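You operate a simulated robot arm through the tools that you are given. There is no shell and no other tool.

Carry out the task below with a simulated two-armed robot. There is one attempt and no reset: what you move stays moved.

Task
The pasta pot is foaming up. Turn it low, stir the foam down, then let it stand covered.
Fine: steel serving spoon, back on the worktop; knob off, then the big glass lid on for ten seconds; no boil-over.

Only the result counts: the job must be done as asked and must still hold three seconds after the hand-in. Knocking over, shifting, dropping, spilling or breaking anything else fails it. A push-on lid holds only when it is set on centred and level and pressed home; a screw cap is set on level and turned clockwise until tight.

Robot
Two 7-joint arms with fingered hands on one trunk that stands fixed in place. Base frame: the origin is at the foot of the trunk, x ahead of it, y to its left, z up; the work surface is at about z = 900. Units: mm, rad, N and s.
The left shoulder is at [60, 177, 1000], the right one opposite. Each reaches about 1000 mm from its shoulder. Payload 4 kg a hand.
The tool frame of a hand sits at the grasp point between the pads (the TCP): z along the fingers, y along the line on which they close. The tips reach 37 mm beyond it. The gripper opens to 124 mm; its body begins 43 mm behind the TCP. The gripper is a hand of 3 fingers: y runs from the thumb to the fingers, the wrist lies at [-15, -108, -202] in the tool frame, and closing takes about 1.5 s.
Orientation is told as [roll, pitch, yaw] about the base's x, y, z axes, in that order, counted from this pose: with the fingers straight down and the wrist toward the robot, the tool's x, y and z point along [0, 1, 0], [1, 0, 0] and [0, 0, -1] of the base frame.

Tools
- The arms move only by the tool jog_arm. It takes "left_rows", "right_rows" or both (then of equal length, played together; a hand with none holds still); each is a list of rows, each a list of 6 numbers: the shift along the tool's x, y, z in units of 20 mm (1.0 is 20 mm), then the turn, a rotation vector about the tool's x, y, z in units of 5 degrees (1.0 is 5 degrees). In form: [[dx, dy, dz, wx, wy, wz], ...]. A call has 1 to 20 rows; each row shifts and turns the commanded pose from where the row before left it, along the tool's axes as they then stand. "left_fingers" and "right_fingers" are, for a hand that has rows, the finger opening in mm, from 0 to 124, set as the call begins (left out, the last holds). A call with a number of a shift or a turn outside -1 to 1 is refused whole. Rows are played at 5 a second. More than 50 mm and 0.15 rad between two rows, or a gripper value outside its range, and nothing of the call is played. Where a pose cannot be reached the arm comes as near as it can. A force on the tool above 50 N (or 10 N above the force at the start of the call, whichever is more), or a blocked arm, ends the call early, and 0.2 s more pass. Each finger travels about 72 mm/s and halts on what it meets, pressing with about 23 N; the grip force reading is that of the motor and also rises with nothing between the fingers. The clock runs only during rows and for 0.2 s after the last one: add rows that do not move to give the fingers time. The reply holds the time, the measured pose of the TCP, the force on the tool along the base axes, the opening and the grip force, in the units named above and with some noise, with the torque about the TCP (base axes, N m) and any sound that the robot's microphone picked up.
- Cameras (640 x 400 px; columns grow to the right, rows downward): "scene" is now at [54.3, 18.7, 1653.7]; the picture's right is [0.17, -0.99, 0.00], its down [-0.57, -0.10, -0.81] and it looks along [0.80, 0.14, -0.58] (base axes); focal length 335 px, centre (320, 200). "left" rides on the left gripper at [-64, -76, -137] in its tool frame; the picture's right is [-0.84, -0.26, 0.48], its down [0.48, -0.76, 0.43] and it looks along [0.26, 0.60, 0.76] (tool axes); focal length 256 px, centre (320, 200). "right" rides on the right gripper at [64, -76, -137] in its tool frame; the picture's right is [-0.84, 0.26, -0.48], its down [-0.48, -0.76, 0.43] and it looks along [-0.26, 0.60, 0.76] (tool axes); focal length 256 px, centre (320, 200). There is no depth. A picture from a camera that has moved, and an enlarged one, comes with that camera's place and axes in the base frame and with its lens. The place of the scene camera against the robot may be out by one fixed shift of up to 12 mm in any direction.
- camera(camera): a new picture of that camera. No time passes.
- move_column(by): slides the trunk up (or, below 0, down) by that many mm; the arms and the scene camera ride with it, the base frame stays. It gives what a move gives, with no picture.
- set_grasp(shape, hand): the hand has 3 fingers and takes this shape, open, in about a second: jaw (thumb against the fingers, like two jaws); tri (thumb and two fingers); tip (a fingertip pinch); poke (one finger out to press); point (the index stretched); flat (the hand flat); cup (the hand cupped); fist (a fist). The gripper value then closes the fingers along that shape, each until it touches; the sizes above hold for jaw. It gives what a move gives, with no picture.
- aim_head(pan, tilt): turns the head with the scene camera to pan (to the left, within 1.501 rad either way) and tilt (down, from -0.506 to 1.204), counted from straight ahead of the robot. It gives what a move gives.
- inspect(camera, box): a new picture of the part [left, top, right, bottom] of that camera's present view, enlarged. No time passes.
- finish_job(): hands the job in; it is judged then, once.

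Places have to be worked out from the pictures, the camera data and where the tool is seen. Open the grippers and draw the arms clear of the work before you hand the job in, unless the task says otherwise.

The tools are called after "Request:" as name(argument=value, ...) on one line, values as JSON. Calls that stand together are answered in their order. jog_arm: Moves the arms, as the interface text tells. Its arguments: {"type":"object","properties":{"left_rows":{"type":"array"},"left_fingers":{"type":"number"},"right_rows":{"type":"array"},"right_fingers":{"type":"number"}},"required":[]} The other tools are called the same way: move_column (by) moves the trunk up or down; set_grasp (shape, hand) gives the hand a shape; aim_head (pan, tilt) turns the head that bears the scene camera; camera (camera) takes a picture; inspect (camera, box) takes an enlarged picture of a part of a camera's view; finish_job () hands the job in.

At the start:

```text
time_s: 0.0
left_ee_pos: [557.8, 245.5, 1333.8]
left_tcp_rot: [0.002, 0.0, -0.001]
left_contact_force: [-0.3, -0.3, 0.4]
left_wrist_torque: [0.03, 0.03, -0.03]
left_opening: 123.9
left_grip_force: 0.0
left_shape: jaw
right_ee_pos: [645.3, -285.8, 1340.3]
right_tcp_rot: [0.0, 0.001, 0.0]
right_contact_force: [0.2, -0.4, -0.3]
right_wrist_torque: [-0.02, 0.01, 0.02]
right_opening: 123.4
right_grip_force: 0.1
right_shape: jaw
trunk travel left (down, up): [-525.0, 65.0]
head pan, tilt (commanded): [0.168, 0.618]
```

scene: 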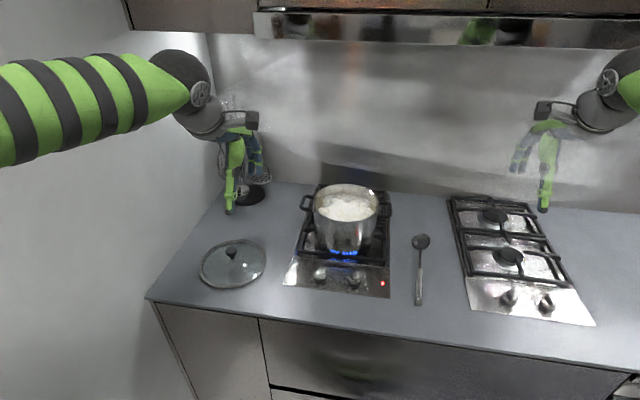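
right: 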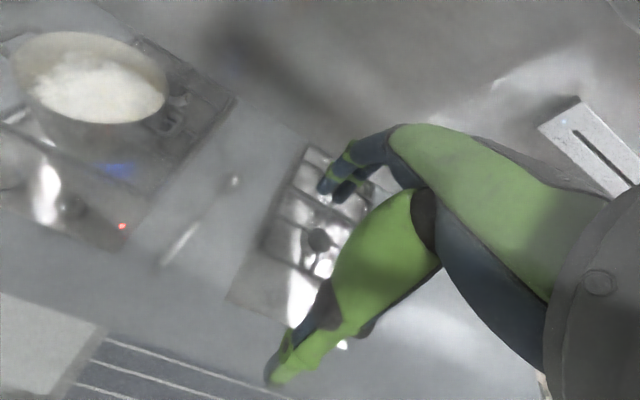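
left: 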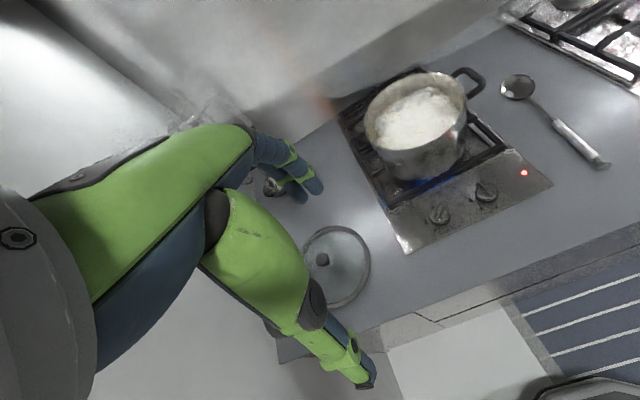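

I'll begin by looking closely at the stove knobs, spoon, pot and lid to work out where things are.

Request:
inspect(camera="scene", box=[270, 170, 450, 310])

Request:
inspect(camera="scene", box=[180, 220, 300, 300])

Request:
inspect(camera="left", box=[380, 50, 620, 260])

Request:
inspect(camera="scene", box=[280, 250, 400, 310])

```text
2.86 times, centred on (360, 240) of scene
camera zoom: at [54.3, 18.7, 1653.7], right [0.17, -0.99, 0.0], down [-0.57, -0.1, -0.81], along [0.8, 0.14, -0.58], focal length 958 px, centre (206, 86)
```

zoom: 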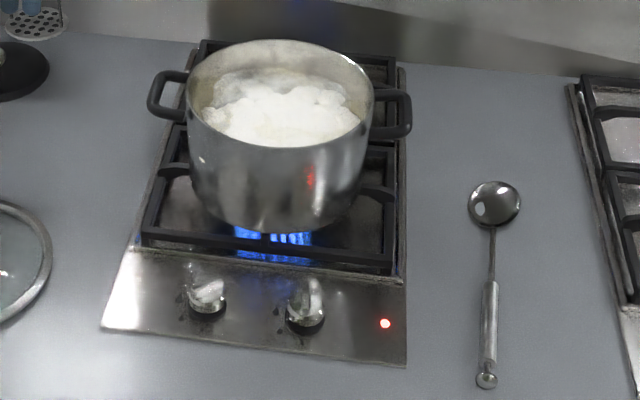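

```text
5.00 times, centred on (240, 260) of scene
camera zoom: at [54.3, 18.7, 1653.7], right [0.17, -0.99, 0.0], down [-0.57, -0.1, -0.81], along [0.8, 0.14, -0.58], focal length 1677 px, centre (720, -100)
```

zoom: 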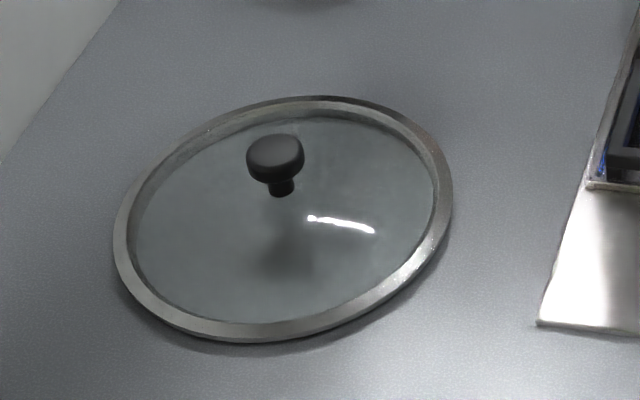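

```text
1.90 times, centred on (500, 155) of left
camera zoom: at [480.2, 182.7, 1470.7], right [-0.26, -0.84, -0.48], down [-0.76, 0.48, -0.43], along [0.6, 0.26, -0.76], focal length 488 px, centre (-23, 286)
```

zoom: 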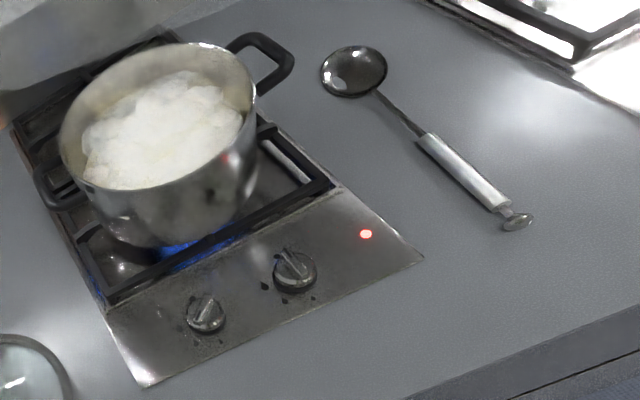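

```text
5.33 times, centred on (340, 280) of scene
camera zoom: at [54.3, 18.7, 1653.7], right [0.17, -0.99, 0.0], down [-0.57, -0.1, -0.81], along [0.8, 0.14, -0.58], focal length 1789 px, centre (213, -227)
```

zoom: 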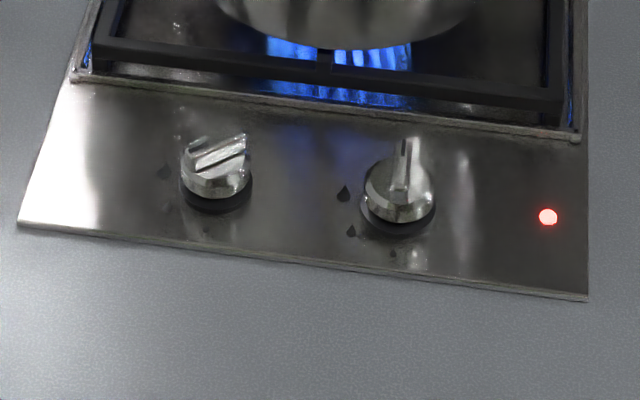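

The lit burner seems to be governed by one of two panel knobs with flame marks. I'll zoom in on both hands for their geometry, the far left things, and the knob marks as well as possible.

Request:
inspect(camera="scene", box=[170, 80, 290, 220])

Request:
inspect(camera="left", box=[410, 160, 550, 250])

Request:
inspect(camera="scene", box=[300, 260, 380, 300])

Request:
inspect(camera="scene", box=[490, 60, 640, 220])

```text
2.86 times, centred on (230, 150) of scene
camera zoom: at [54.3, 18.7, 1653.7], right [0.17, -0.99, 0.0], down [-0.57, -0.1, -0.81], along [0.8, 0.14, -0.58], focal length 958 px, centre (577, 343)
```

zoom: 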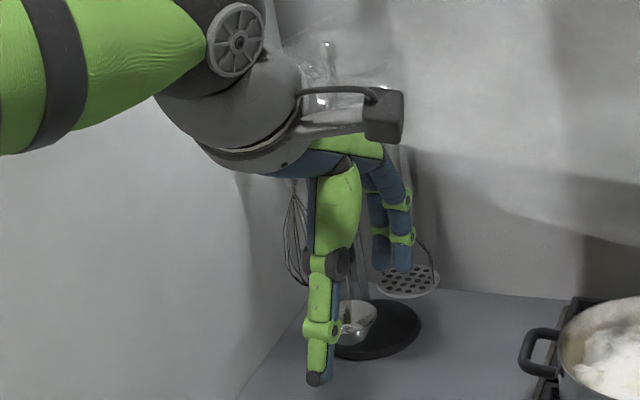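

```text
4.44 times, centred on (480, 205) of left
camera zoom: at [480.2, 182.7, 1470.7], right [-0.26, -0.84, -0.48], down [-0.76, 0.48, -0.43], along [0.6, 0.26, -0.76], focal length 1138 px, centre (-391, 178)
```

zoom: 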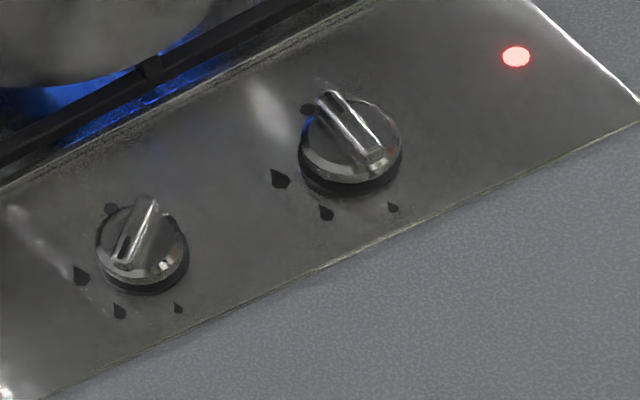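

```text
8.00 times, centred on (340, 280) of scene
camera zoom: at [54.3, 18.7, 1653.7], right [0.17, -0.99, 0.0], down [-0.57, -0.1, -0.81], along [0.8, 0.14, -0.58], focal length 2683 px, centre (160, -440)
```

zoom: 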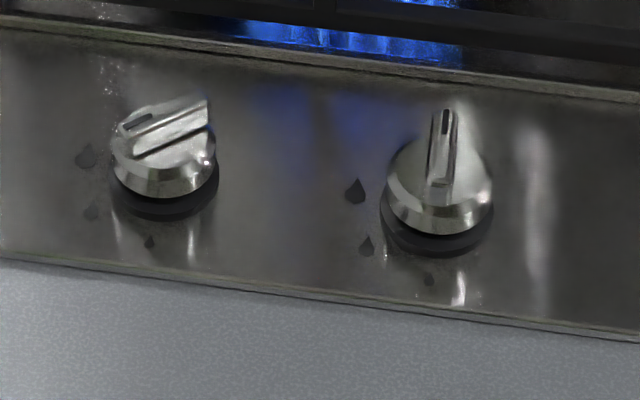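

```text
2.50 times, centred on (565, 140) of scene
camera zoom: at [54.3, 18.7, 1653.7], right [0.17, -0.99, 0.0], down [-0.57, -0.1, -0.81], along [0.8, 0.14, -0.58], focal length 838 px, centre (-292, 350)
```

zoom: 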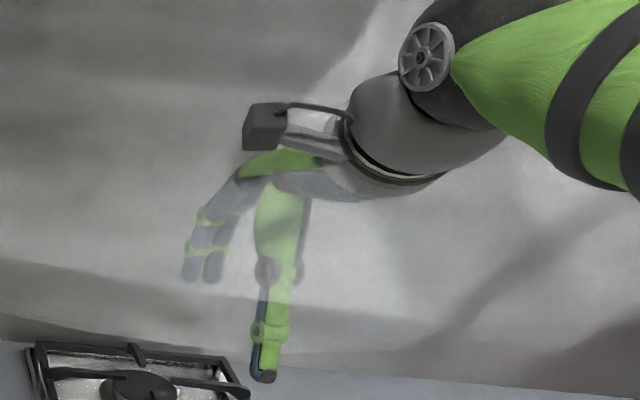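

The left knob's marker points between the big (9 o'clock) and medium flame marks, with off at 12 and the smallest flame at 6; the right knob sits at off. I bring both hands lower – left toward the left knob, right above the spoon – for close looks, with fingers half closed.

Request:
jog_arm(left_rows=[[-0.5, 0.45, 1, 0, 0, 0], [-0.5, 0.45, 1, 0, 0, 0], [-0.5, 0.45, 1, 0, 0, 0], [-0.5, 0.45, 1, 0, 0, 0], [-0.5, 0.45, 1, 0, 0, 0], [-0.5, 0.45, 1, 0, 0, 0], [-0.5, 0.45, 1, 0, 0, 0], [-0.5, 0.45, 1, 0, 0, 0], [-0.5, 0.45, 1, 0, 0, 0], [-0.5, 0.45, 0.8, 0, 0, 0], [-0.5, 0.45, 0.5, 0, 0, 0], [-0.2, 0.2, 0.2, 0, 0, 0]], left_fingers=60, right_rows=[[0.55, 0.2, 1, 0, 0, 0], [0.55, 0.2, 1, 0, 0, 0], [0.55, 0.2, 1, 0, 0, 0], [0.55, 0.2, 1, 0, 0, 0], [0.55, 0.2, 1, 0, 0, 0], [0.55, 0.2, 1, 0, 0, 0], [0.55, 0.2, 1, 0, 0, 0], [0.55, 0.2, 1, 0, 0, 0], [0.55, 0.2, 1, 0, 0, 0], [0.55, 0.2, 1, 0, 0, 0], [0.55, 0.2, 1, 0, 0, 0], [0.4, 0.2, 1, 0, 0, 0]], right_fingers=70)

```text
time_s: 2.6
left_ee_pos: [662.3, 131.8, 1124.0]
left_tcp_rot: [-0.001, -0.001, -0.001]
left_contact_force: [0.5, -0.3, 0.1]
left_wrist_torque: [-0.01, -0.01, 0.02]
left_opening: 60.6
left_grip_force: 0.0
left_shape: jaw
right_ee_pos: [694.4, -158.6, 1099.9]
right_tcp_rot: [0.002, -0.001, 0.001]
right_contact_force: [0.4, 0.0, -0.8]
right_wrist_torque: [-0.01, -0.01, -0.01]
right_opening: 70.2
right_grip_force: 0.2
right_shape: jaw
trunk travel left (down, up): [-525.0, 65.0]
head pan, tilt (commanded): [0.168, 0.618]
```

Both moved freely. I take pictures from all three cameras.

Request:
camera(camera="left")

Request:
camera(camera="right")

Request:
camera(camera="scene")

Request:
inspect(camera="left", box=[340, 200, 500, 300])

```text
taken
camera left: at [584.6, 69.3, 1260.8], right [-0.26, -0.84, -0.48], down [-0.76, 0.48, -0.43], along [0.6, 0.26, -0.76], focal length 256 px, centre (320, 200)
```

left: 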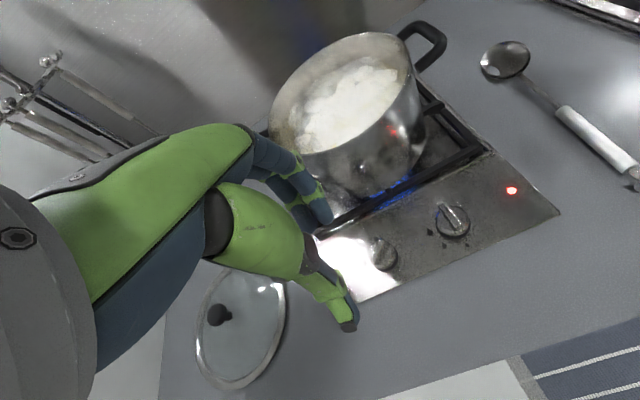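

```text
taken
camera right: at [619.0, -95.0, 1236.5], right [0.26, -0.84, 0.48], down [-0.76, -0.48, -0.43], along [0.6, -0.26, -0.76], focal length 256 px, centre (320, 200)
```

right: 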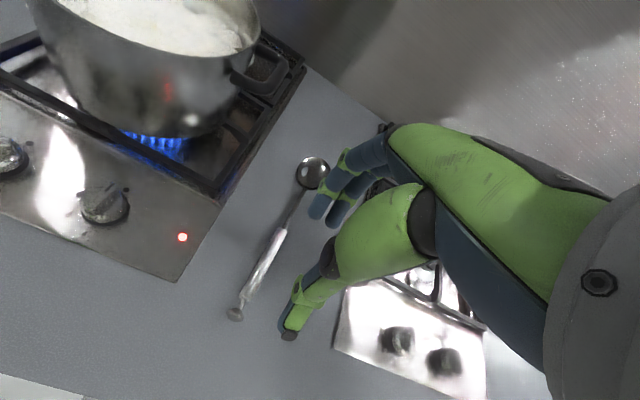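

```text
taken
camera scene: at [54.7, 19.0, 1653.7], right [0.17, -0.99, 0.0], down [-0.57, -0.1, -0.81], along [0.8, 0.14, -0.58], focal length 335 px, centre (320, 200)
```

scene: 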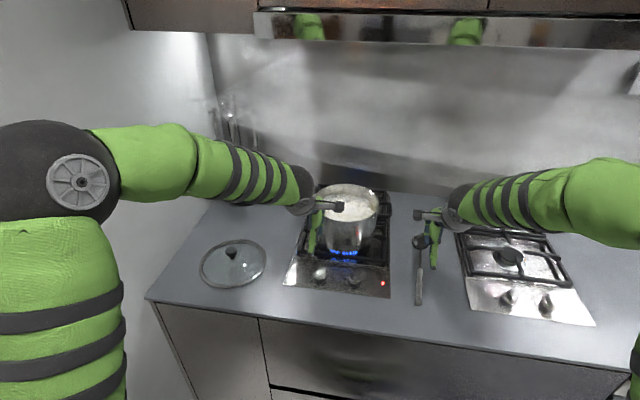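

```text
4.00 times, centred on (420, 250) of left
camera zoom: at [584.6, 69.3, 1260.8], right [-0.26, -0.84, -0.48], down [-0.76, 0.48, -0.43], along [0.6, 0.26, -0.76], focal length 1024 px, centre (-80, 0)
```

zoom: 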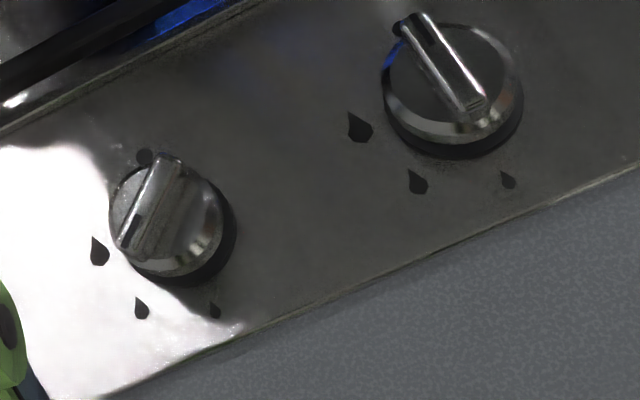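

Triangulating both left-camera views puts the left knob at about (717, 126) with bar top near z 939, pointer at ~130° (medium mark); the small-flame mark is toward the robot. I bring the left hand over it with yaw +40° so its jaws straddle the bar, and turn the right hand to yaw +90° for the spoon handle.

Request:
jog_arm(left_rows=[[-0.058, 0.547, 0.6, 0, 0, 0], [-0.058, 0.547, 0.6, 0, 0, 0], [-0.058, 0.547, 0.6, 0, 0, 0], [-0.058, 0.547, 0.6, 0, 0, 0], [-0.058, 0.547, 0.6, 0, 0, 0], [0, 0, 0.4, 0, 0, -1], [0, 0, 0.4, 0, 0, -1], [0, 0, 0.4, 0, 0, -1], [0, 0, 0.4, 0, 0, -1], [0, 0, 0.4, 0, 0, -1], [0, 0, 0.4, 0, 0, -1], [0, 0, 0.4, 0, 0, -1], [0, 0, 0.4, 0, 0, -1], [0, 0, 0, 0, 0, 0], [0, 0, 0, 0, 0, 0], [0, 0, 0, 0, 0, 0], [0, 0, 0, 0, 0, 0], [0, 0, 0, 0, 0, 0]], left_fingers=50, right_rows=[[0, 0, 0.15, 0, 0, -1], [0, 0, 0.15, 0, 0, -1], [0, 0, 0.15, 0, 0, -1], [0, 0, 0.15, 0, 0, -1], [0, 0, 0.15, 0, 0, -1], [0, 0, 0.15, 0, 0, -1], [0, 0, 0.15, 0, 0, -1], [0, 0, 0.15, 0, 0, -1], [0, 0, 0.15, 0, 0, -1], [0, 0, 0.15, 0, 0, -1], [0, 0, 0.15, 0, 0, -1], [0, 0, 0.15, 0, 0, -1], [0, 0, 0.15, 0, 0, -1], [0, 0, 0.15, 0, 0, -1], [0, 0, 0.15, 0, 0, -1], [0, 0, 0.15, 0, 0, -1], [0, 0, 0.15, 0, 0, -1], [0, 0, 0.15, 0, 0, -1]])

Request:
camera(camera="left")

Request:
camera(camera="right")

Request:
inspect(camera="left", box=[270, 190, 430, 290])

Request:
inspect(camera="scene", box=[270, 170, 450, 310])

```text
time_s: 6.4
left_ee_pos: [715.2, 127.5, 998.9]
left_tcp_rot: [0.001, 0.002, 0.698]
left_contact_force: [0.5, 0.5, 0.4]
left_wrist_torque: [0.01, 0.0, -0.01]
left_opening: 50.1
left_grip_force: 0.0
left_shape: jaw
right_ee_pos: [693.8, -157.6, 1045.7]
right_tcp_rot: [-0.001, 0.001, 1.57]
right_contact_force: [1.0, 0.1, 0.4]
right_wrist_torque: [-0.02, -0.03, 0.02]
right_opening: 70.2
right_grip_force: 0.1
right_shape: jaw
trunk travel left (down, up): [-525.0, 65.0]
head pan, tilt (commanded): [0.168, 0.618]
```

```text
taken
camera left: at [696.3, 28.6, 1136.2], right [0.34, -0.81, -0.48], down [-0.89, -0.12, -0.43], along [0.29, 0.58, -0.76], focal length 256 px, centre (320, 200)
```

left: 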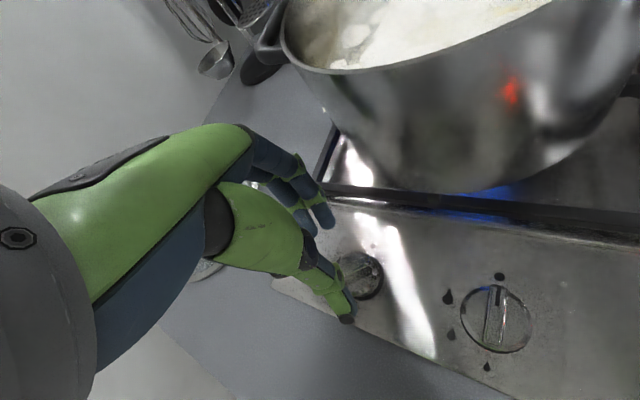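

```text
taken
camera right: at [630.9, -234.9, 1182.7], right [0.84, 0.26, 0.48], down [0.48, -0.76, -0.43], along [0.26, 0.6, -0.76], focal length 256 px, centre (320, 200)
```

right: 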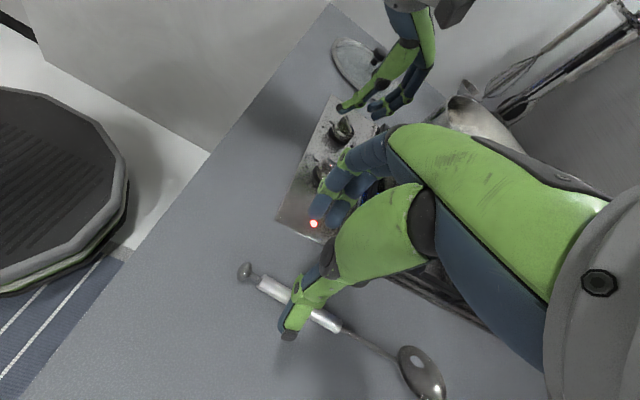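

```text
4.00 times, centred on (350, 240) of left
camera zoom: at [696.3, 28.6, 1136.2], right [0.34, -0.81, -0.48], down [-0.89, -0.12, -0.43], along [0.29, 0.58, -0.76], focal length 1024 px, centre (200, 40)
```

zoom: 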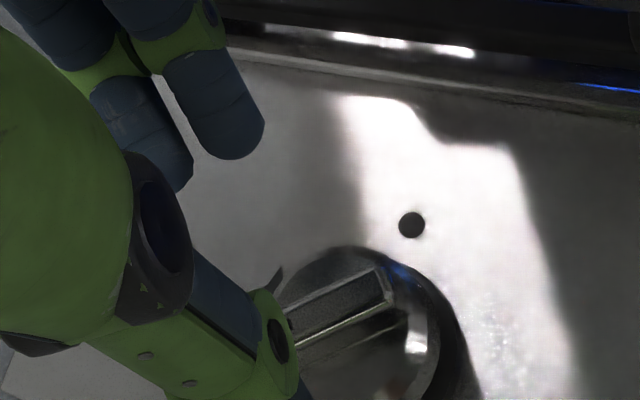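

```text
2.86 times, centred on (360, 240) of scene
camera zoom: at [54.6, 18.6, 1653.7], right [0.17, -0.99, 0.0], down [-0.57, -0.1, -0.81], along [0.8, 0.14, -0.58], focal length 958 px, centre (206, 86)
```

zoom: 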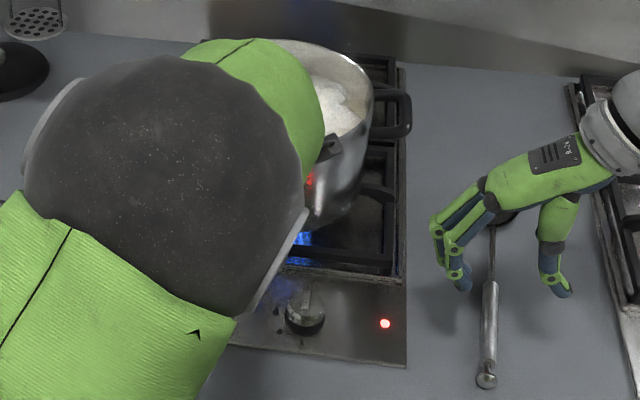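

The knob bar lies along the left hand's x axis as wanted, about 3 mm off centre. I correct that, lower to TCP z ≈ 960 so just the fingertips straddle the bar, while the right hand holds.

Request:
jog_arm(left_rows=[[-0.14, -0.03, 0.5, 0, 0, 0], [0, 0, 0.5, 0, 0, 0], [0, 0, 0.5, 0, 0, 0], [0, 0, 0.45, 0, 0, 0], [0, 0, 0, 0, 0, 0]], left_fingers=40)

Request:
inspect(camera="left", box=[270, 190, 430, 330])

Request:
inspect(camera="right", box=[270, 20, 450, 180])

```text
time_s: 7.6
left_ee_pos: [716.1, 124.0, 960.4]
left_tcp_rot: [0.0, 0.0, 0.698]
left_contact_force: [-0.1, 0.3, -0.1]
left_wrist_torque: [0.02, 0.01, 0.04]
left_opening: 40.5
left_grip_force: 0.0
left_shape: jaw
right_ee_pos: [694.1, -158.2, 1045.4]
right_tcp_rot: [0.001, 0.0, 1.571]
right_contact_force: [0.1, -0.2, -0.2]
right_wrist_torque: [0.0, -0.02, 0.02]
right_opening: 70.1
right_grip_force: 0.1
right_shape: jaw
trunk travel left (down, up): [-525.0, 65.0]
head pan, tilt (commanded): [0.168, 0.618]
```

```text
2.86 times, centred on (350, 260) of left
camera zoom: at [697.6, 25.7, 1097.3], right [0.34, -0.81, -0.48], down [-0.89, -0.12, -0.43], along [0.29, 0.58, -0.76], focal length 731 px, centre (234, 29)
```

zoom: 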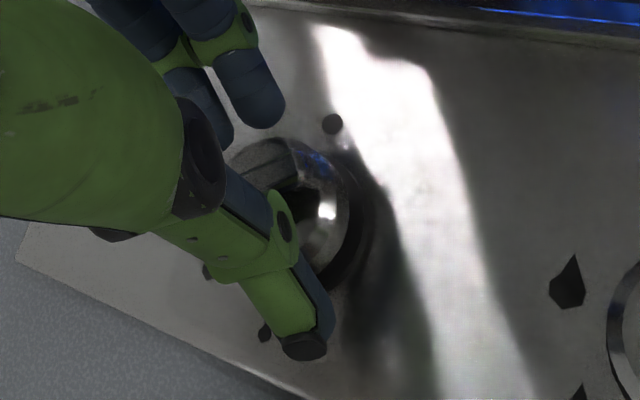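

```text
2.50 times, centred on (360, 100) of right
camera zoom: at [630.6, -234.5, 1182.8], right [0.84, 0.26, 0.48], down [0.48, -0.76, -0.43], along [0.26, 0.6, -0.76], focal length 640 px, centre (220, 450)
```

zoom: 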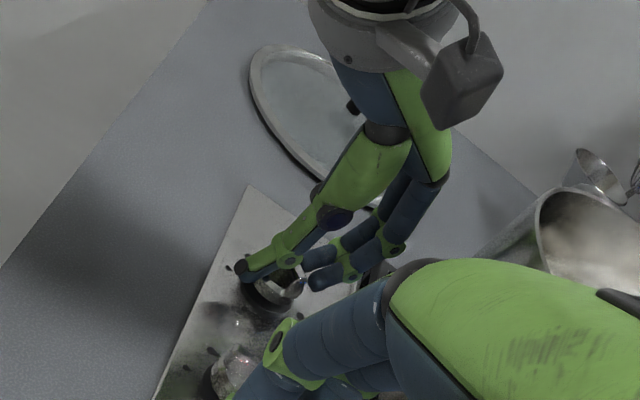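

I zoom further to confirm the bar is between thumb and fingers before closing.

Request:
inspect(camera="left", box=[310, 210, 370, 290])

Request:
inspect(camera="right", box=[320, 90, 400, 150])

```text
5.00 times, centred on (340, 250) of left
camera zoom: at [697.6, 25.7, 1097.3], right [0.34, -0.81, -0.48], down [-0.89, -0.12, -0.43], along [0.29, 0.58, -0.76], focal length 1280 px, centre (220, -50)
```

zoom: 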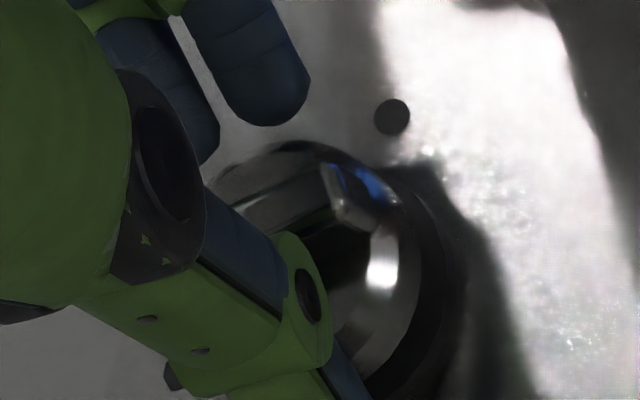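

```text
6.67 times, centred on (360, 120) of right
camera zoom: at [630.6, -234.5, 1182.8], right [0.84, 0.26, 0.48], down [0.48, -0.76, -0.43], along [0.26, 0.6, -0.76], focal length 1707 px, centre (53, 733)
```

zoom: 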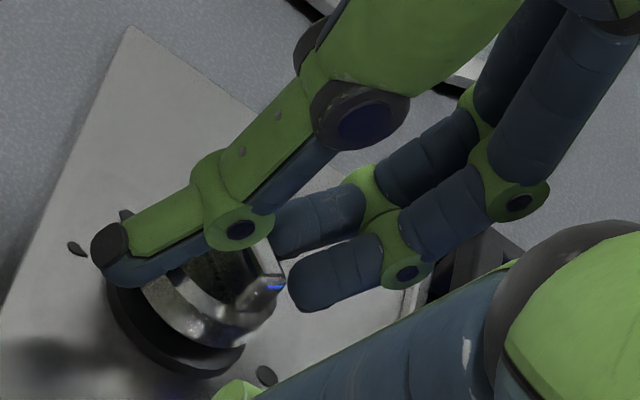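

The bar sits about 3 mm toward the finger side, between thumb and fingers. I shift 3 mm, lower 3 mm, and close.

Request:
jog_arm(left_rows=[[0, 0.15, 0.15, 0, 0, 0], [0, 0, 0, 0, 0, 0], [0, 0, 0, 0, 0, 0], [0, 0, 0, 0, 0, 0], [0, 0, 0, 0, 0, 0]], left_fingers=0)

Request:
inspect(camera="left", box=[290, 190, 390, 290])

Request:
inspect(camera="right", box=[320, 90, 400, 150])

```text
time_s: 8.8
left_ee_pos: [718.6, 124.2, 958.8]
left_tcp_rot: [0.0, 0.001, 0.699]
left_contact_force: [-2.0, -4.8, 3.1]
left_wrist_torque: [-0.25, 0.18, 0.0]
left_opening: 28.3
left_grip_force: 23.0
left_shape: jaw
right_ee_pos: [693.1, -158.1, 1046.8]
right_tcp_rot: [-0.001, -0.001, 1.571]
right_contact_force: [0.3, 0.4, -1.0]
right_wrist_torque: [0.01, 0.03, 0.02]
right_opening: 70.6
right_grip_force: 0.1
right_shape: jaw
trunk travel left (down, up): [-525.0, 65.0]
head pan, tilt (commanded): [0.168, 0.618]
```

```text
4.00 times, centred on (340, 240) of left
camera zoom: at [699.3, 26.8, 1094.9], right [0.34, -0.81, -0.48], down [-0.89, -0.12, -0.44], along [0.29, 0.58, -0.76], focal length 1024 px, centre (240, 40)
```

zoom: 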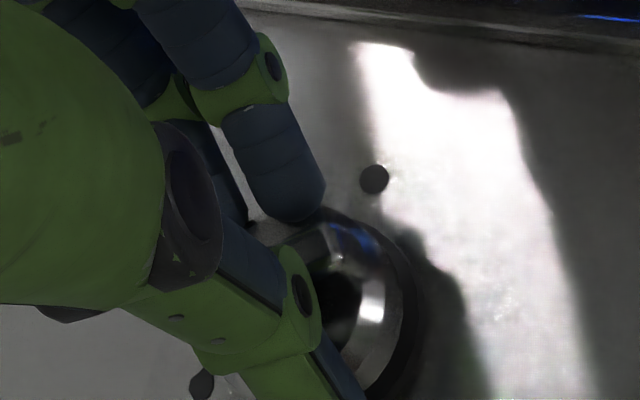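

```text
6.67 times, centred on (360, 120) of right
camera zoom: at [630.3, -235.1, 1182.8], right [0.84, 0.26, 0.48], down [0.48, -0.76, -0.43], along [0.26, 0.6, -0.76], focal length 1707 px, centre (53, 733)
```

zoom: 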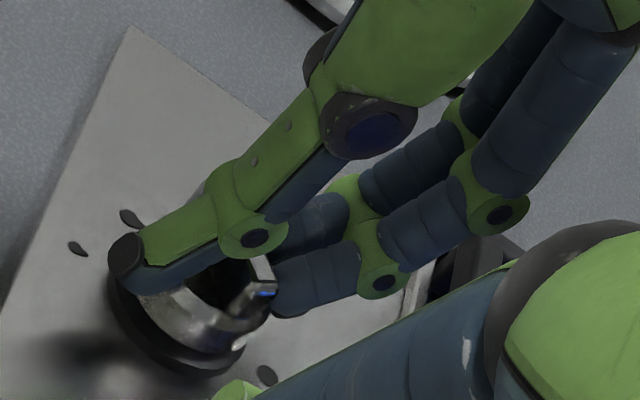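

The jaws halted at 28 mm, so fingertips probably meet the knob's round rim instead of the bar. I open a little, rise 7 mm and close again.

Request:
jog_arm(left_rows=[[0, 0, 0, 0, 0, 0], [0, 0.05, 0.0, 0, 0, 0], [0, 0, -0.35, 0, 0, 0], [0, 0, 0, 0, 0, 0]], left_fingers=44)

Request:
jog_arm(left_rows=[[0, 0, 0, 0, 0, 0], [0, 0, 0, 0, 0, 0], [0, 0, 0, 0, 0, 0], [0, 0, 0, 0, 0, 0], [0, 0, 0, 0, 0, 0]], left_fingers=0)

Request:
inspect(camera="right", box=[320, 90, 400, 150])

Request:
inspect(camera="left", box=[290, 190, 390, 290])

```text
time_s: 9.8
left_ee_pos: [719.0, 126.6, 962.1]
left_tcp_rot: [0.0, 0.001, 0.697]
left_contact_force: [0.2, 0.1, 0.5]
left_wrist_torque: [0.02, 0.02, 0.01]
left_opening: 44.3
left_grip_force: 0.1
left_shape: jaw
right_ee_pos: [693.5, -157.7, 1047.5]
right_tcp_rot: [-0.001, -0.001, 1.569]
right_contact_force: [0.1, 0.5, 0.3]
right_wrist_torque: [0.01, 0.01, -0.02]
right_opening: 70.7
right_grip_force: 0.1
right_shape: jaw
trunk travel left (down, up): [-525.0, 65.0]
head pan, tilt (commanded): [0.168, 0.618]
```

```text
time_s: 11.0
left_ee_pos: [719.8, 126.9, 965.1]
left_tcp_rot: [-0.003, 0.0, 0.698]
left_contact_force: [-0.9, -1.5, 6.8]
left_wrist_torque: [-0.08, 0.03, 0.03]
left_opening: 9.7
left_grip_force: 23.2
left_shape: jaw
right_ee_pos: [692.9, -158.7, 1045.9]
right_tcp_rot: [-0.001, 0.001, 1.57]
right_contact_force: [0.1, -0.1, 0.1]
right_wrist_torque: [-0.01, -0.01, -0.02]
right_opening: 70.5
right_grip_force: 0.1
right_shape: jaw
trunk travel left (down, up): [-525.0, 65.0]
head pan, tilt (commanded): [0.168, 0.618]
```

```text
6.67 times, centred on (360, 120) of right
camera zoom: at [630.2, -234.8, 1183.0], right [0.84, 0.26, 0.48], down [0.48, -0.76, -0.43], along [0.26, 0.6, -0.76], focal length 1707 px, centre (53, 733)
```

zoom: 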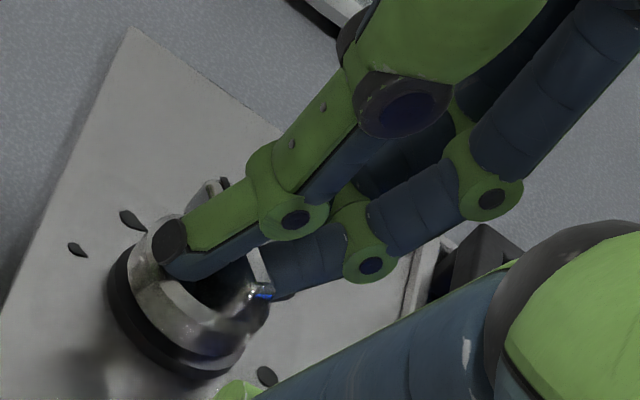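

```text
4.00 times, centred on (340, 240) of left
camera zoom: at [700.1, 28.1, 1101.3], right [0.34, -0.81, -0.48], down [-0.89, -0.12, -0.44], along [0.29, 0.58, -0.76], focal length 1024 px, centre (240, 40)
```

zoom: 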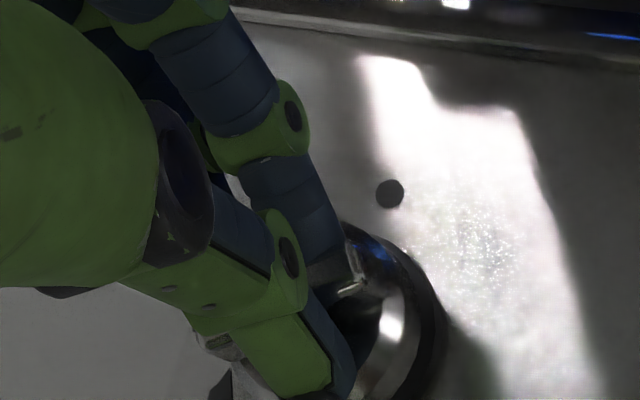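

Opening is now 9.7 mm with full grip: the bar is held. I turn it counter-clockwise 25° first and check clearance between the wrist camera and the pot rim.

Request:
jog_arm(left_rows=[[0, 0, 0, 0, 0, -1], [0, 0, 0, 0, 0, -1], [0, 0, 0, 0, 0, -1], [0, 0, 0, 0, 0, -1], [0, 0, 0, 0, 0, -1]])

Request:
camera(camera="right")

Request:
camera(camera="left")

Request:
inspect(camera="scene", box=[250, 140, 450, 310])

```text
time_s: 12.2
left_ee_pos: [719.5, 125.7, 965.2]
left_tcp_rot: [-0.002, 0.001, 1.137]
left_contact_force: [-3.0, -0.7, 4.4]
left_wrist_torque: [0.01, 0.09, -0.04]
left_opening: 9.4
left_grip_force: 22.4
left_shape: jaw
right_ee_pos: [694.0, -157.2, 1047.2]
right_tcp_rot: [0.001, -0.001, 1.573]
right_contact_force: [0.6, 0.3, -0.2]
right_wrist_torque: [0.0, 0.0, -0.02]
right_opening: 70.2
right_grip_force: 0.1
right_shape: jaw
trunk travel left (down, up): [-525.0, 65.0]
head pan, tilt (commanded): [0.168, 0.618]
```

```text
taken
camera right: at [630.2, -234.7, 1182.9], right [0.84, 0.26, 0.48], down [0.48, -0.76, -0.43], along [0.26, 0.6, -0.76], focal length 256 px, centre (320, 200)
```

right: 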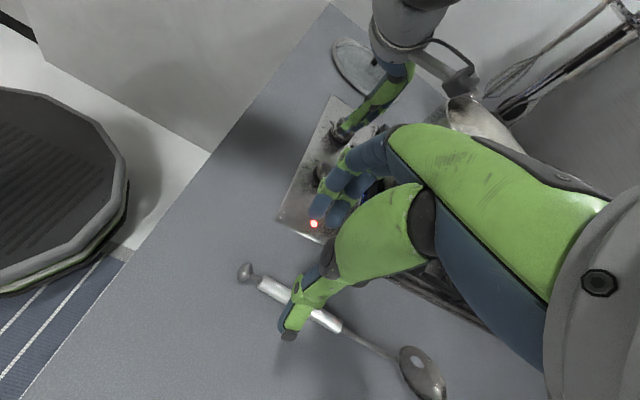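

```text
taken
camera left: at [743.4, 30.4, 1101.4], right [0.65, -0.59, -0.48], down [-0.76, -0.49, -0.43], along [0.02, 0.65, -0.76], focal length 256 px, centre (320, 200)
```

left: 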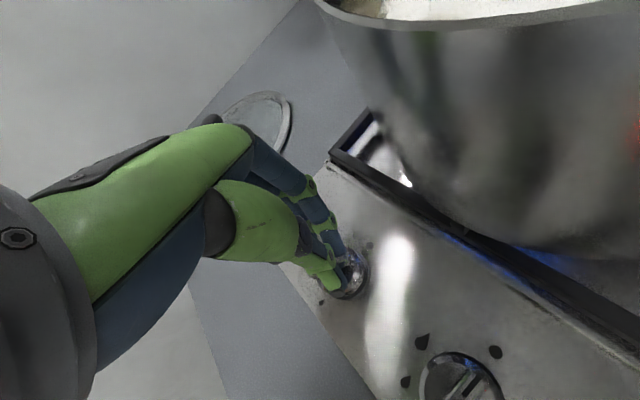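

```text
2.35 times, centred on (350, 225) of scene
camera zoom: at [53.7, 18.4, 1653.7], right [0.17, -0.99, 0.0], down [-0.57, -0.1, -0.81], along [0.8, 0.14, -0.58], focal length 789 px, centre (249, 141)
```

zoom: 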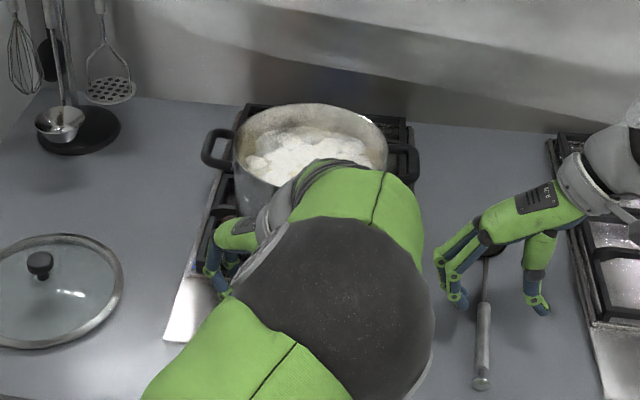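

The knob turns with the hand (now ~155°). To keep the wrist camera off the pot rim for the rest, I lean the hand 15° back toward the robot about the closing axis, then turn the last 25° about the vertical.

Request:
jog_arm(left_rows=[[0.13, 0, 0.02, 0, -1, 0], [0.13, 0, 0.02, 0, -1, 0], [0.13, 0, 0.02, 0, -1, 0], [0, -0.034, 0, -0.26, 0, -0.966], [0, -0.034, 0, -0.26, 0, -0.966], [0, -0.034, 0, -0.26, 0, -0.966], [0, -0.034, 0, -0.26, 0, -0.966], [0, -0.034, 0, -0.26, 0, -0.966], [0, 0, 0, 0, 0, 0]])

Request:
inspect(camera="right", box=[310, 30, 430, 170])

Request:
camera(camera="left")

```text
time_s: 14.2
left_ee_pos: [710.5, 127.7, 963.7]
left_tcp_rot: [-0.264, -0.001, 1.574]
left_contact_force: [-3.0, -0.3, 7.7]
left_wrist_torque: [0.03, 0.21, -0.01]
left_opening: 9.4
left_grip_force: 23.2
left_shape: jaw
right_ee_pos: [693.5, -158.1, 1047.2]
right_tcp_rot: [0.0, 0.0, 1.569]
right_contact_force: [0.6, 0.1, 0.1]
right_wrist_torque: [0.01, -0.01, -0.02]
right_opening: 70.2
right_grip_force: 0.1
right_shape: jaw
trunk travel left (down, up): [-525.0, 65.0]
head pan, tilt (commanded): [0.168, 0.618]
```

```text
2.86 times, centred on (370, 100) of right
camera zoom: at [630.0, -234.6, 1183.1], right [0.84, 0.26, 0.48], down [0.48, -0.76, -0.43], along [0.26, 0.6, -0.76], focal length 731 px, centre (177, 486)
```

zoom: 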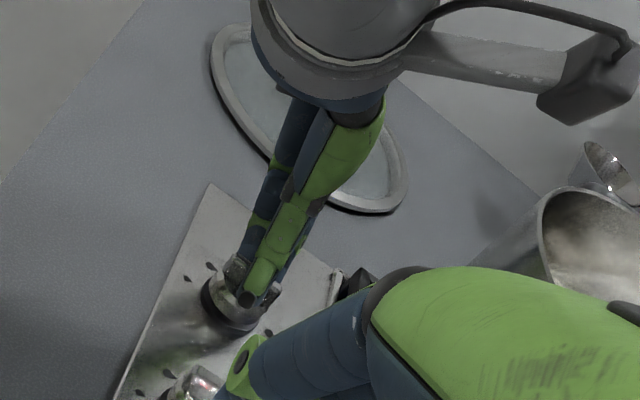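

```text
taken
camera left: at [735.4, 50.9, 1111.9], right [0.93, -0.25, -0.25], down [-0.35, -0.76, -0.55], along [-0.05, 0.6, -0.8], focal length 256 px, centre (320, 200)
```

left: 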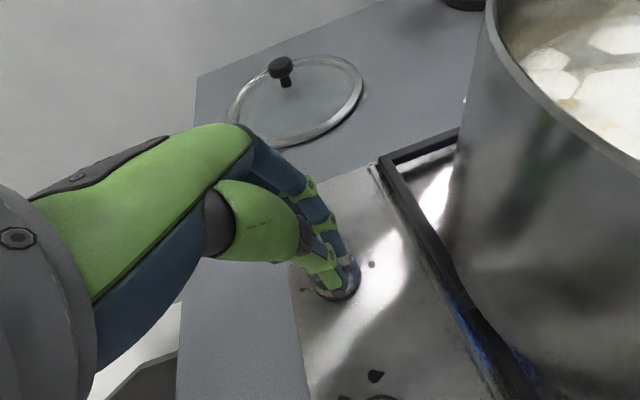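

The hand turned fully (yaw 90°, so the pointer should be at the small-flame mark). I release and withdraw the left hand up and back, while the right hand aligns with the spoon handle and tips its fingers 40° forward above it.

Request:
jog_arm(left_rows=[[0, 0, 0, 0, 0, 0], [0, 0, 0, 0, 0, 0], [0, 0, -0.5, 0, 0, 0], [0, 0, -0.8, 0, 0, 0], [0, 0, -1, 0, 0, 0], [0, 0, -1, 0, 0, 0], [0, 0, -1, 0, 0, 0], [0, 0, -1, 0, 0, 0], [0, 0, -1, 0, 0, 0], [0, 0, -1, 0, 0, 0]], left_fingers=44, right_rows=[[-0.56, -0.01, 0.93, 0, 0, 0.57], [-0.56, -0.01, 0.93, 0, 0, 0.57], [0, 0, 0, 0, -1, 0], [0, 0, 0, 0, -1, 0], [0, 0, 0, 0, -1, 0], [0, 0, 0, 0, -1, 0], [0, 0, 0, 0, -1, 0], [0, 0, 0, 0, -1, 0], [0, 0, 0, 0, -1, 0], [0, 0, 0, 0, -1, 0]], right_fingers=50)

Request:
camera(camera="left")

Request:
camera(camera="right")

Request:
camera(camera="scene")

```text
time_s: 16.4
left_ee_pos: [673.1, 127.6, 1105.0]
left_tcp_rot: [-0.261, 0.001, 1.571]
left_contact_force: [0.6, 0.6, -0.1]
left_wrist_torque: [0.0, 0.05, 0.01]
left_opening: 43.7
left_grip_force: 0.1
left_shape: jaw
right_ee_pos: [715.0, -158.5, 1009.4]
right_tcp_rot: [-0.701, 0.0, 1.471]
right_contact_force: [0.0, -0.8, -0.1]
right_wrist_torque: [0.01, 0.01, 0.01]
right_opening: 50.3
right_grip_force: 0.0
right_shape: jaw
trunk travel left (down, up): [-525.0, 65.0]
head pan, tilt (commanded): [0.168, 0.618]
```

```text
taken
camera left: at [698.1, 52.0, 1253.0], right [0.93, -0.26, -0.25], down [-0.35, -0.76, -0.55], along [-0.05, 0.6, -0.8], focal length 256 px, centre (320, 200)
```

left: 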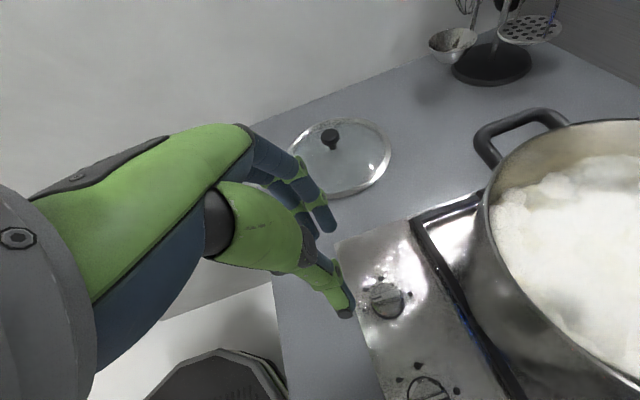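

```text
taken
camera right: at [572.3, -221.1, 1073.0], right [0.35, 0.22, 0.91], down [0.57, -0.82, -0.02], along [0.74, 0.53, -0.42], focal length 256 px, centre (320, 200)
```

right: 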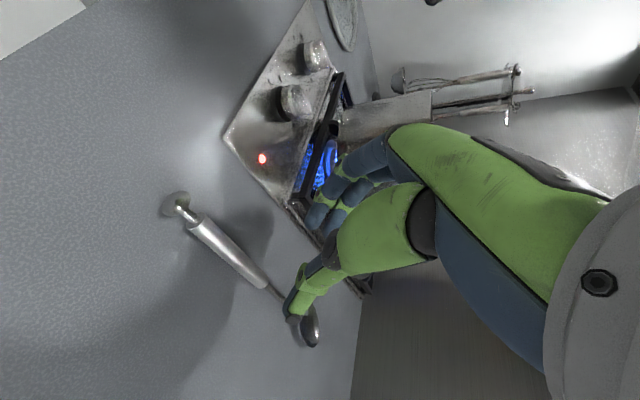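

```text
taken
camera scene: at [53.9, 18.7, 1653.7], right [0.17, -0.99, 0.0], down [-0.57, -0.1, -0.81], along [0.8, 0.14, -0.58], focal length 335 px, centre (320, 200)
```

scene: 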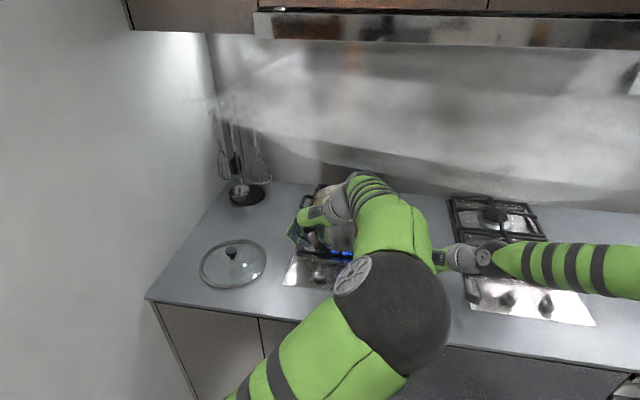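

I check the knob's pointer and the foam level in the left camera before going on.

Request:
inspect(camera="left", box=[330, 260, 460, 400])

Request:
inspect(camera="left", box=[460, 90, 640, 390])

Request:
inspect(camera="right", box=[150, 180, 370, 360])

```text
2.86 times, centred on (395, 330) of left
camera zoom: at [698.1, 52.0, 1253.0], right [0.93, -0.26, -0.25], down [-0.35, -0.76, -0.55], along [-0.05, 0.6, -0.8], focal length 731 px, centre (106, -171)
```

zoom: 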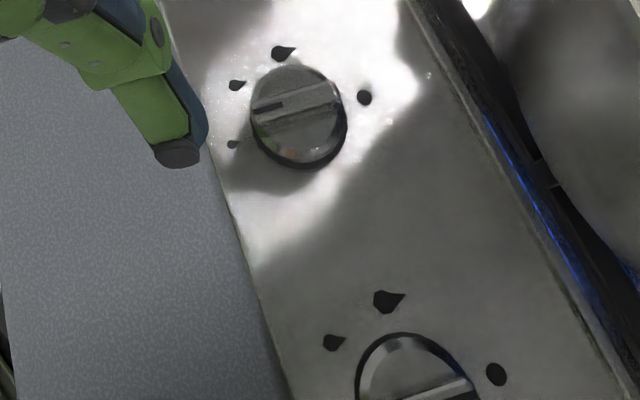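

```text
1.33 times, centred on (550, 240) of left
camera zoom: at [698.1, 52.0, 1253.0], right [0.93, -0.26, -0.25], down [-0.35, -0.76, -0.55], along [-0.05, 0.6, -0.8], focal length 341 px, centre (13, 147)
```

zoom: 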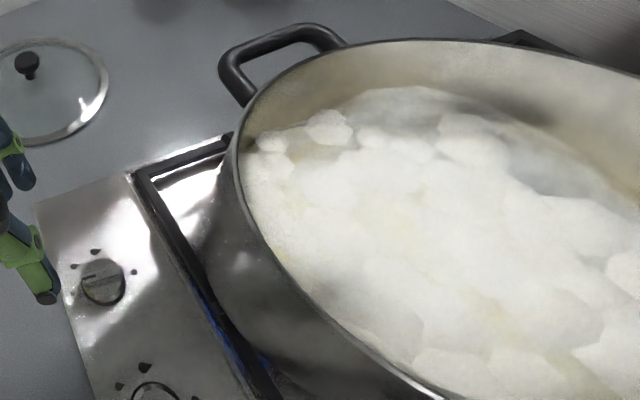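

```text
2.22 times, centred on (260, 270) of right
camera zoom: at [572.3, -221.1, 1073.0], right [0.35, 0.22, 0.91], down [0.57, -0.82, -0.02], along [0.74, 0.53, -0.42], focal length 569 px, centre (453, 44)
```

zoom: 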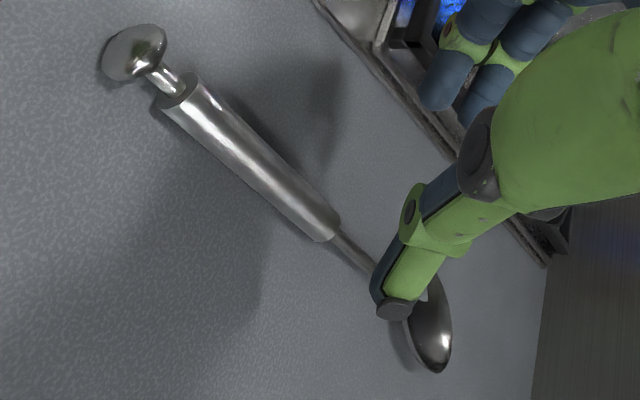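

The pointer now sits at the small-flame mark. Foam is still high, so I move on: the right hand lowers straight onto the spoon handle while the left hand slides away to the left.

Request:
jog_arm(right_rows=[[0.611, 0, 0.728, 0, 0, 0], [0.611, 0, 0.728, 0, 0, 0], [0.611, 0, 0.728, 0, 0, 0], [0.611, 0, 0.728, 0, 0, 0], [0, 0, 0, 0, 0, 0]], right_fingers=50, left_rows=[[0, 1, 0, 0, 0, 0], [0, 1, 0, 0, 0, 0], [0, 1, 0, 0, 0, 0], [0, 1, 0, 0, 0, 0], [0, 1, 0, 0, 0, 0]])

Request:
camera(camera="right")

Request:
inspect(camera="scene", box=[360, 200, 480, 310])

```text
time_s: 17.6
left_ee_pos: [673.4, 228.1, 1107.1]
left_tcp_rot: [-0.264, -0.001, 1.571]
left_contact_force: [1.3, 0.6, 0.5]
left_wrist_torque: [0.0, 0.01, -0.01]
left_opening: 43.7
left_grip_force: 0.1
left_shape: jaw
right_ee_pos: [716.2, -156.9, 934.2]
right_tcp_rot: [-0.702, -0.003, 1.47]
right_contact_force: [-1.4, 2.9, 13.2]
right_wrist_torque: [0.45, -0.23, 0.1]
right_opening: 50.8
right_grip_force: 0.1
right_shape: jaw
trunk travel left (down, up): [-525.0, 65.0]
head pan, tilt (commanded): [0.168, 0.618]
```

```text
taken
camera right: at [572.8, -220.3, 997.8], right [0.35, 0.22, 0.91], down [0.57, -0.82, -0.02], along [0.74, 0.53, -0.41], focal length 256 px, centre (320, 200)
```

right: 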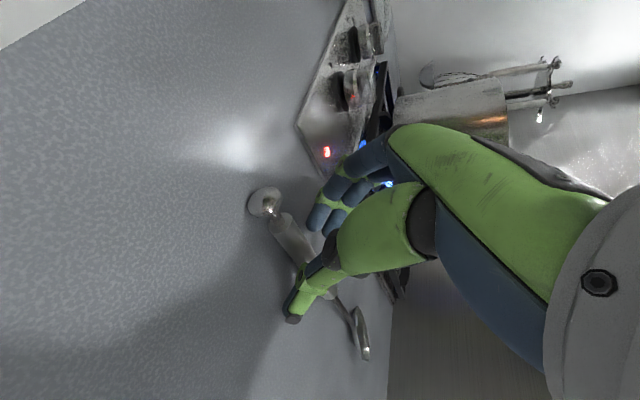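

```text
3.64 times, centred on (420, 255) of scene
camera zoom: at [53.0, 19.2, 1654.0], right [0.17, -0.99, 0.0], down [-0.57, -0.1, -0.82], along [0.8, 0.14, -0.58], focal length 1220 px, centre (-44, 0)
```

zoom: 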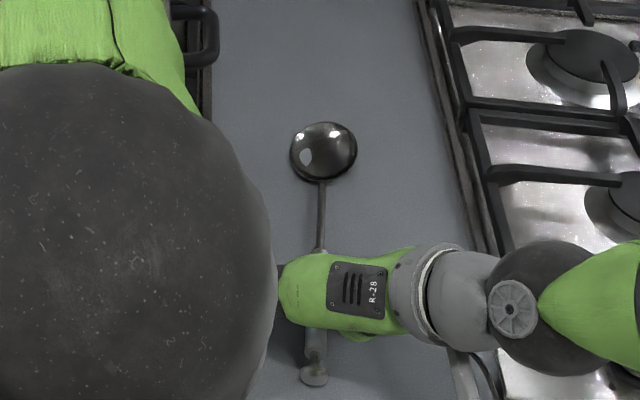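

A 13 N upward force on the finger side says the fingertips just touch the worktop. I rise 4 mm and close on the handle.

Request:
jog_arm(right_rows=[[-0.13, 0, -0.155, 0, 0, 0], [0, 0, 0, 0, 0, 0], [0, 0, 0, 0, 0, 0], [0, 0, 0, 0, 0, 0], [0, 0, 0, 0, 0, 0], [0, 0, 0, 0, 0, 0]], right_fingers=0, left_rows=[[0, 1, 0, 0, 0, 0], [0, 1, 0, 0, 0, 0], [0, 1, 0, 0, 0, 0], [0, 1, 0, 0, 0, 0], [0, 1, 0, 0, 0, 0], [0, 0.5, 0, 0, 0, 0]])

Request:
camera(camera="right")

Request:
inspect(camera="scene", box=[270, 170, 480, 310])

```text
time_s: 19.0
left_ee_pos: [672.5, 335.5, 1105.5]
left_tcp_rot: [-0.262, 0.001, 1.572]
left_contact_force: [0.6, -0.6, -1.0]
left_wrist_torque: [0.01, 0.0, -0.02]
left_opening: 43.6
left_grip_force: 0.0
left_shape: jaw
right_ee_pos: [715.1, -158.4, 936.4]
right_tcp_rot: [-0.698, 0.0, 1.471]
right_contact_force: [-0.5, -1.7, 4.1]
right_wrist_torque: [0.08, -0.09, 0.1]
right_opening: 10.5
right_grip_force: 23.0
right_shape: jaw
trunk travel left (down, up): [-525.0, 65.0]
head pan, tilt (commanded): [0.168, 0.618]
```

```text
taken
camera right: at [572.5, -220.6, 1000.5], right [0.35, 0.22, 0.91], down [0.57, -0.82, -0.02], along [0.74, 0.53, -0.42], focal length 256 px, centre (320, 200)
```

right: 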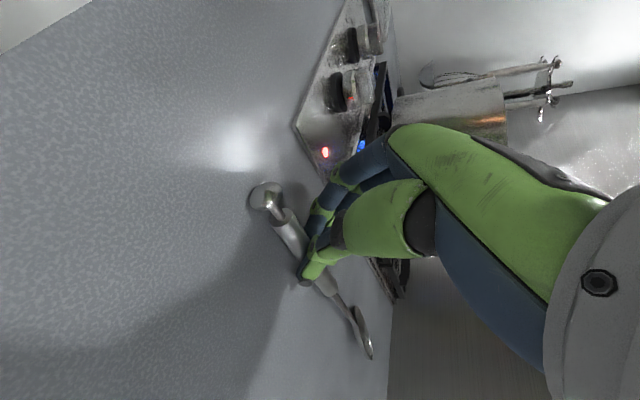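

```text
2.86 times, centred on (375, 240) of scene
camera zoom: at [53.9, 18.7, 1653.7], right [0.17, -0.99, 0.0], down [-0.57, -0.1, -0.81], along [0.8, 0.14, -0.58], focal length 958 px, centre (163, 86)
```

zoom: 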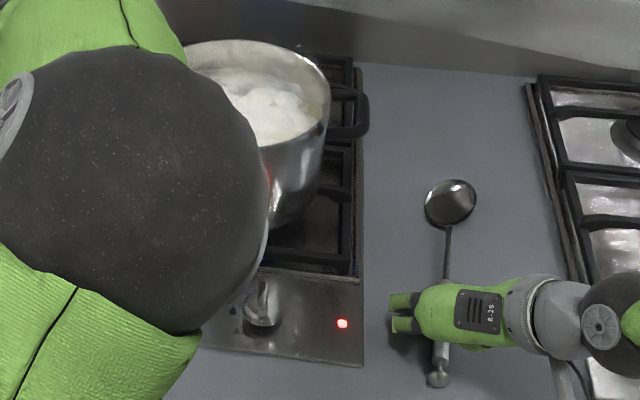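

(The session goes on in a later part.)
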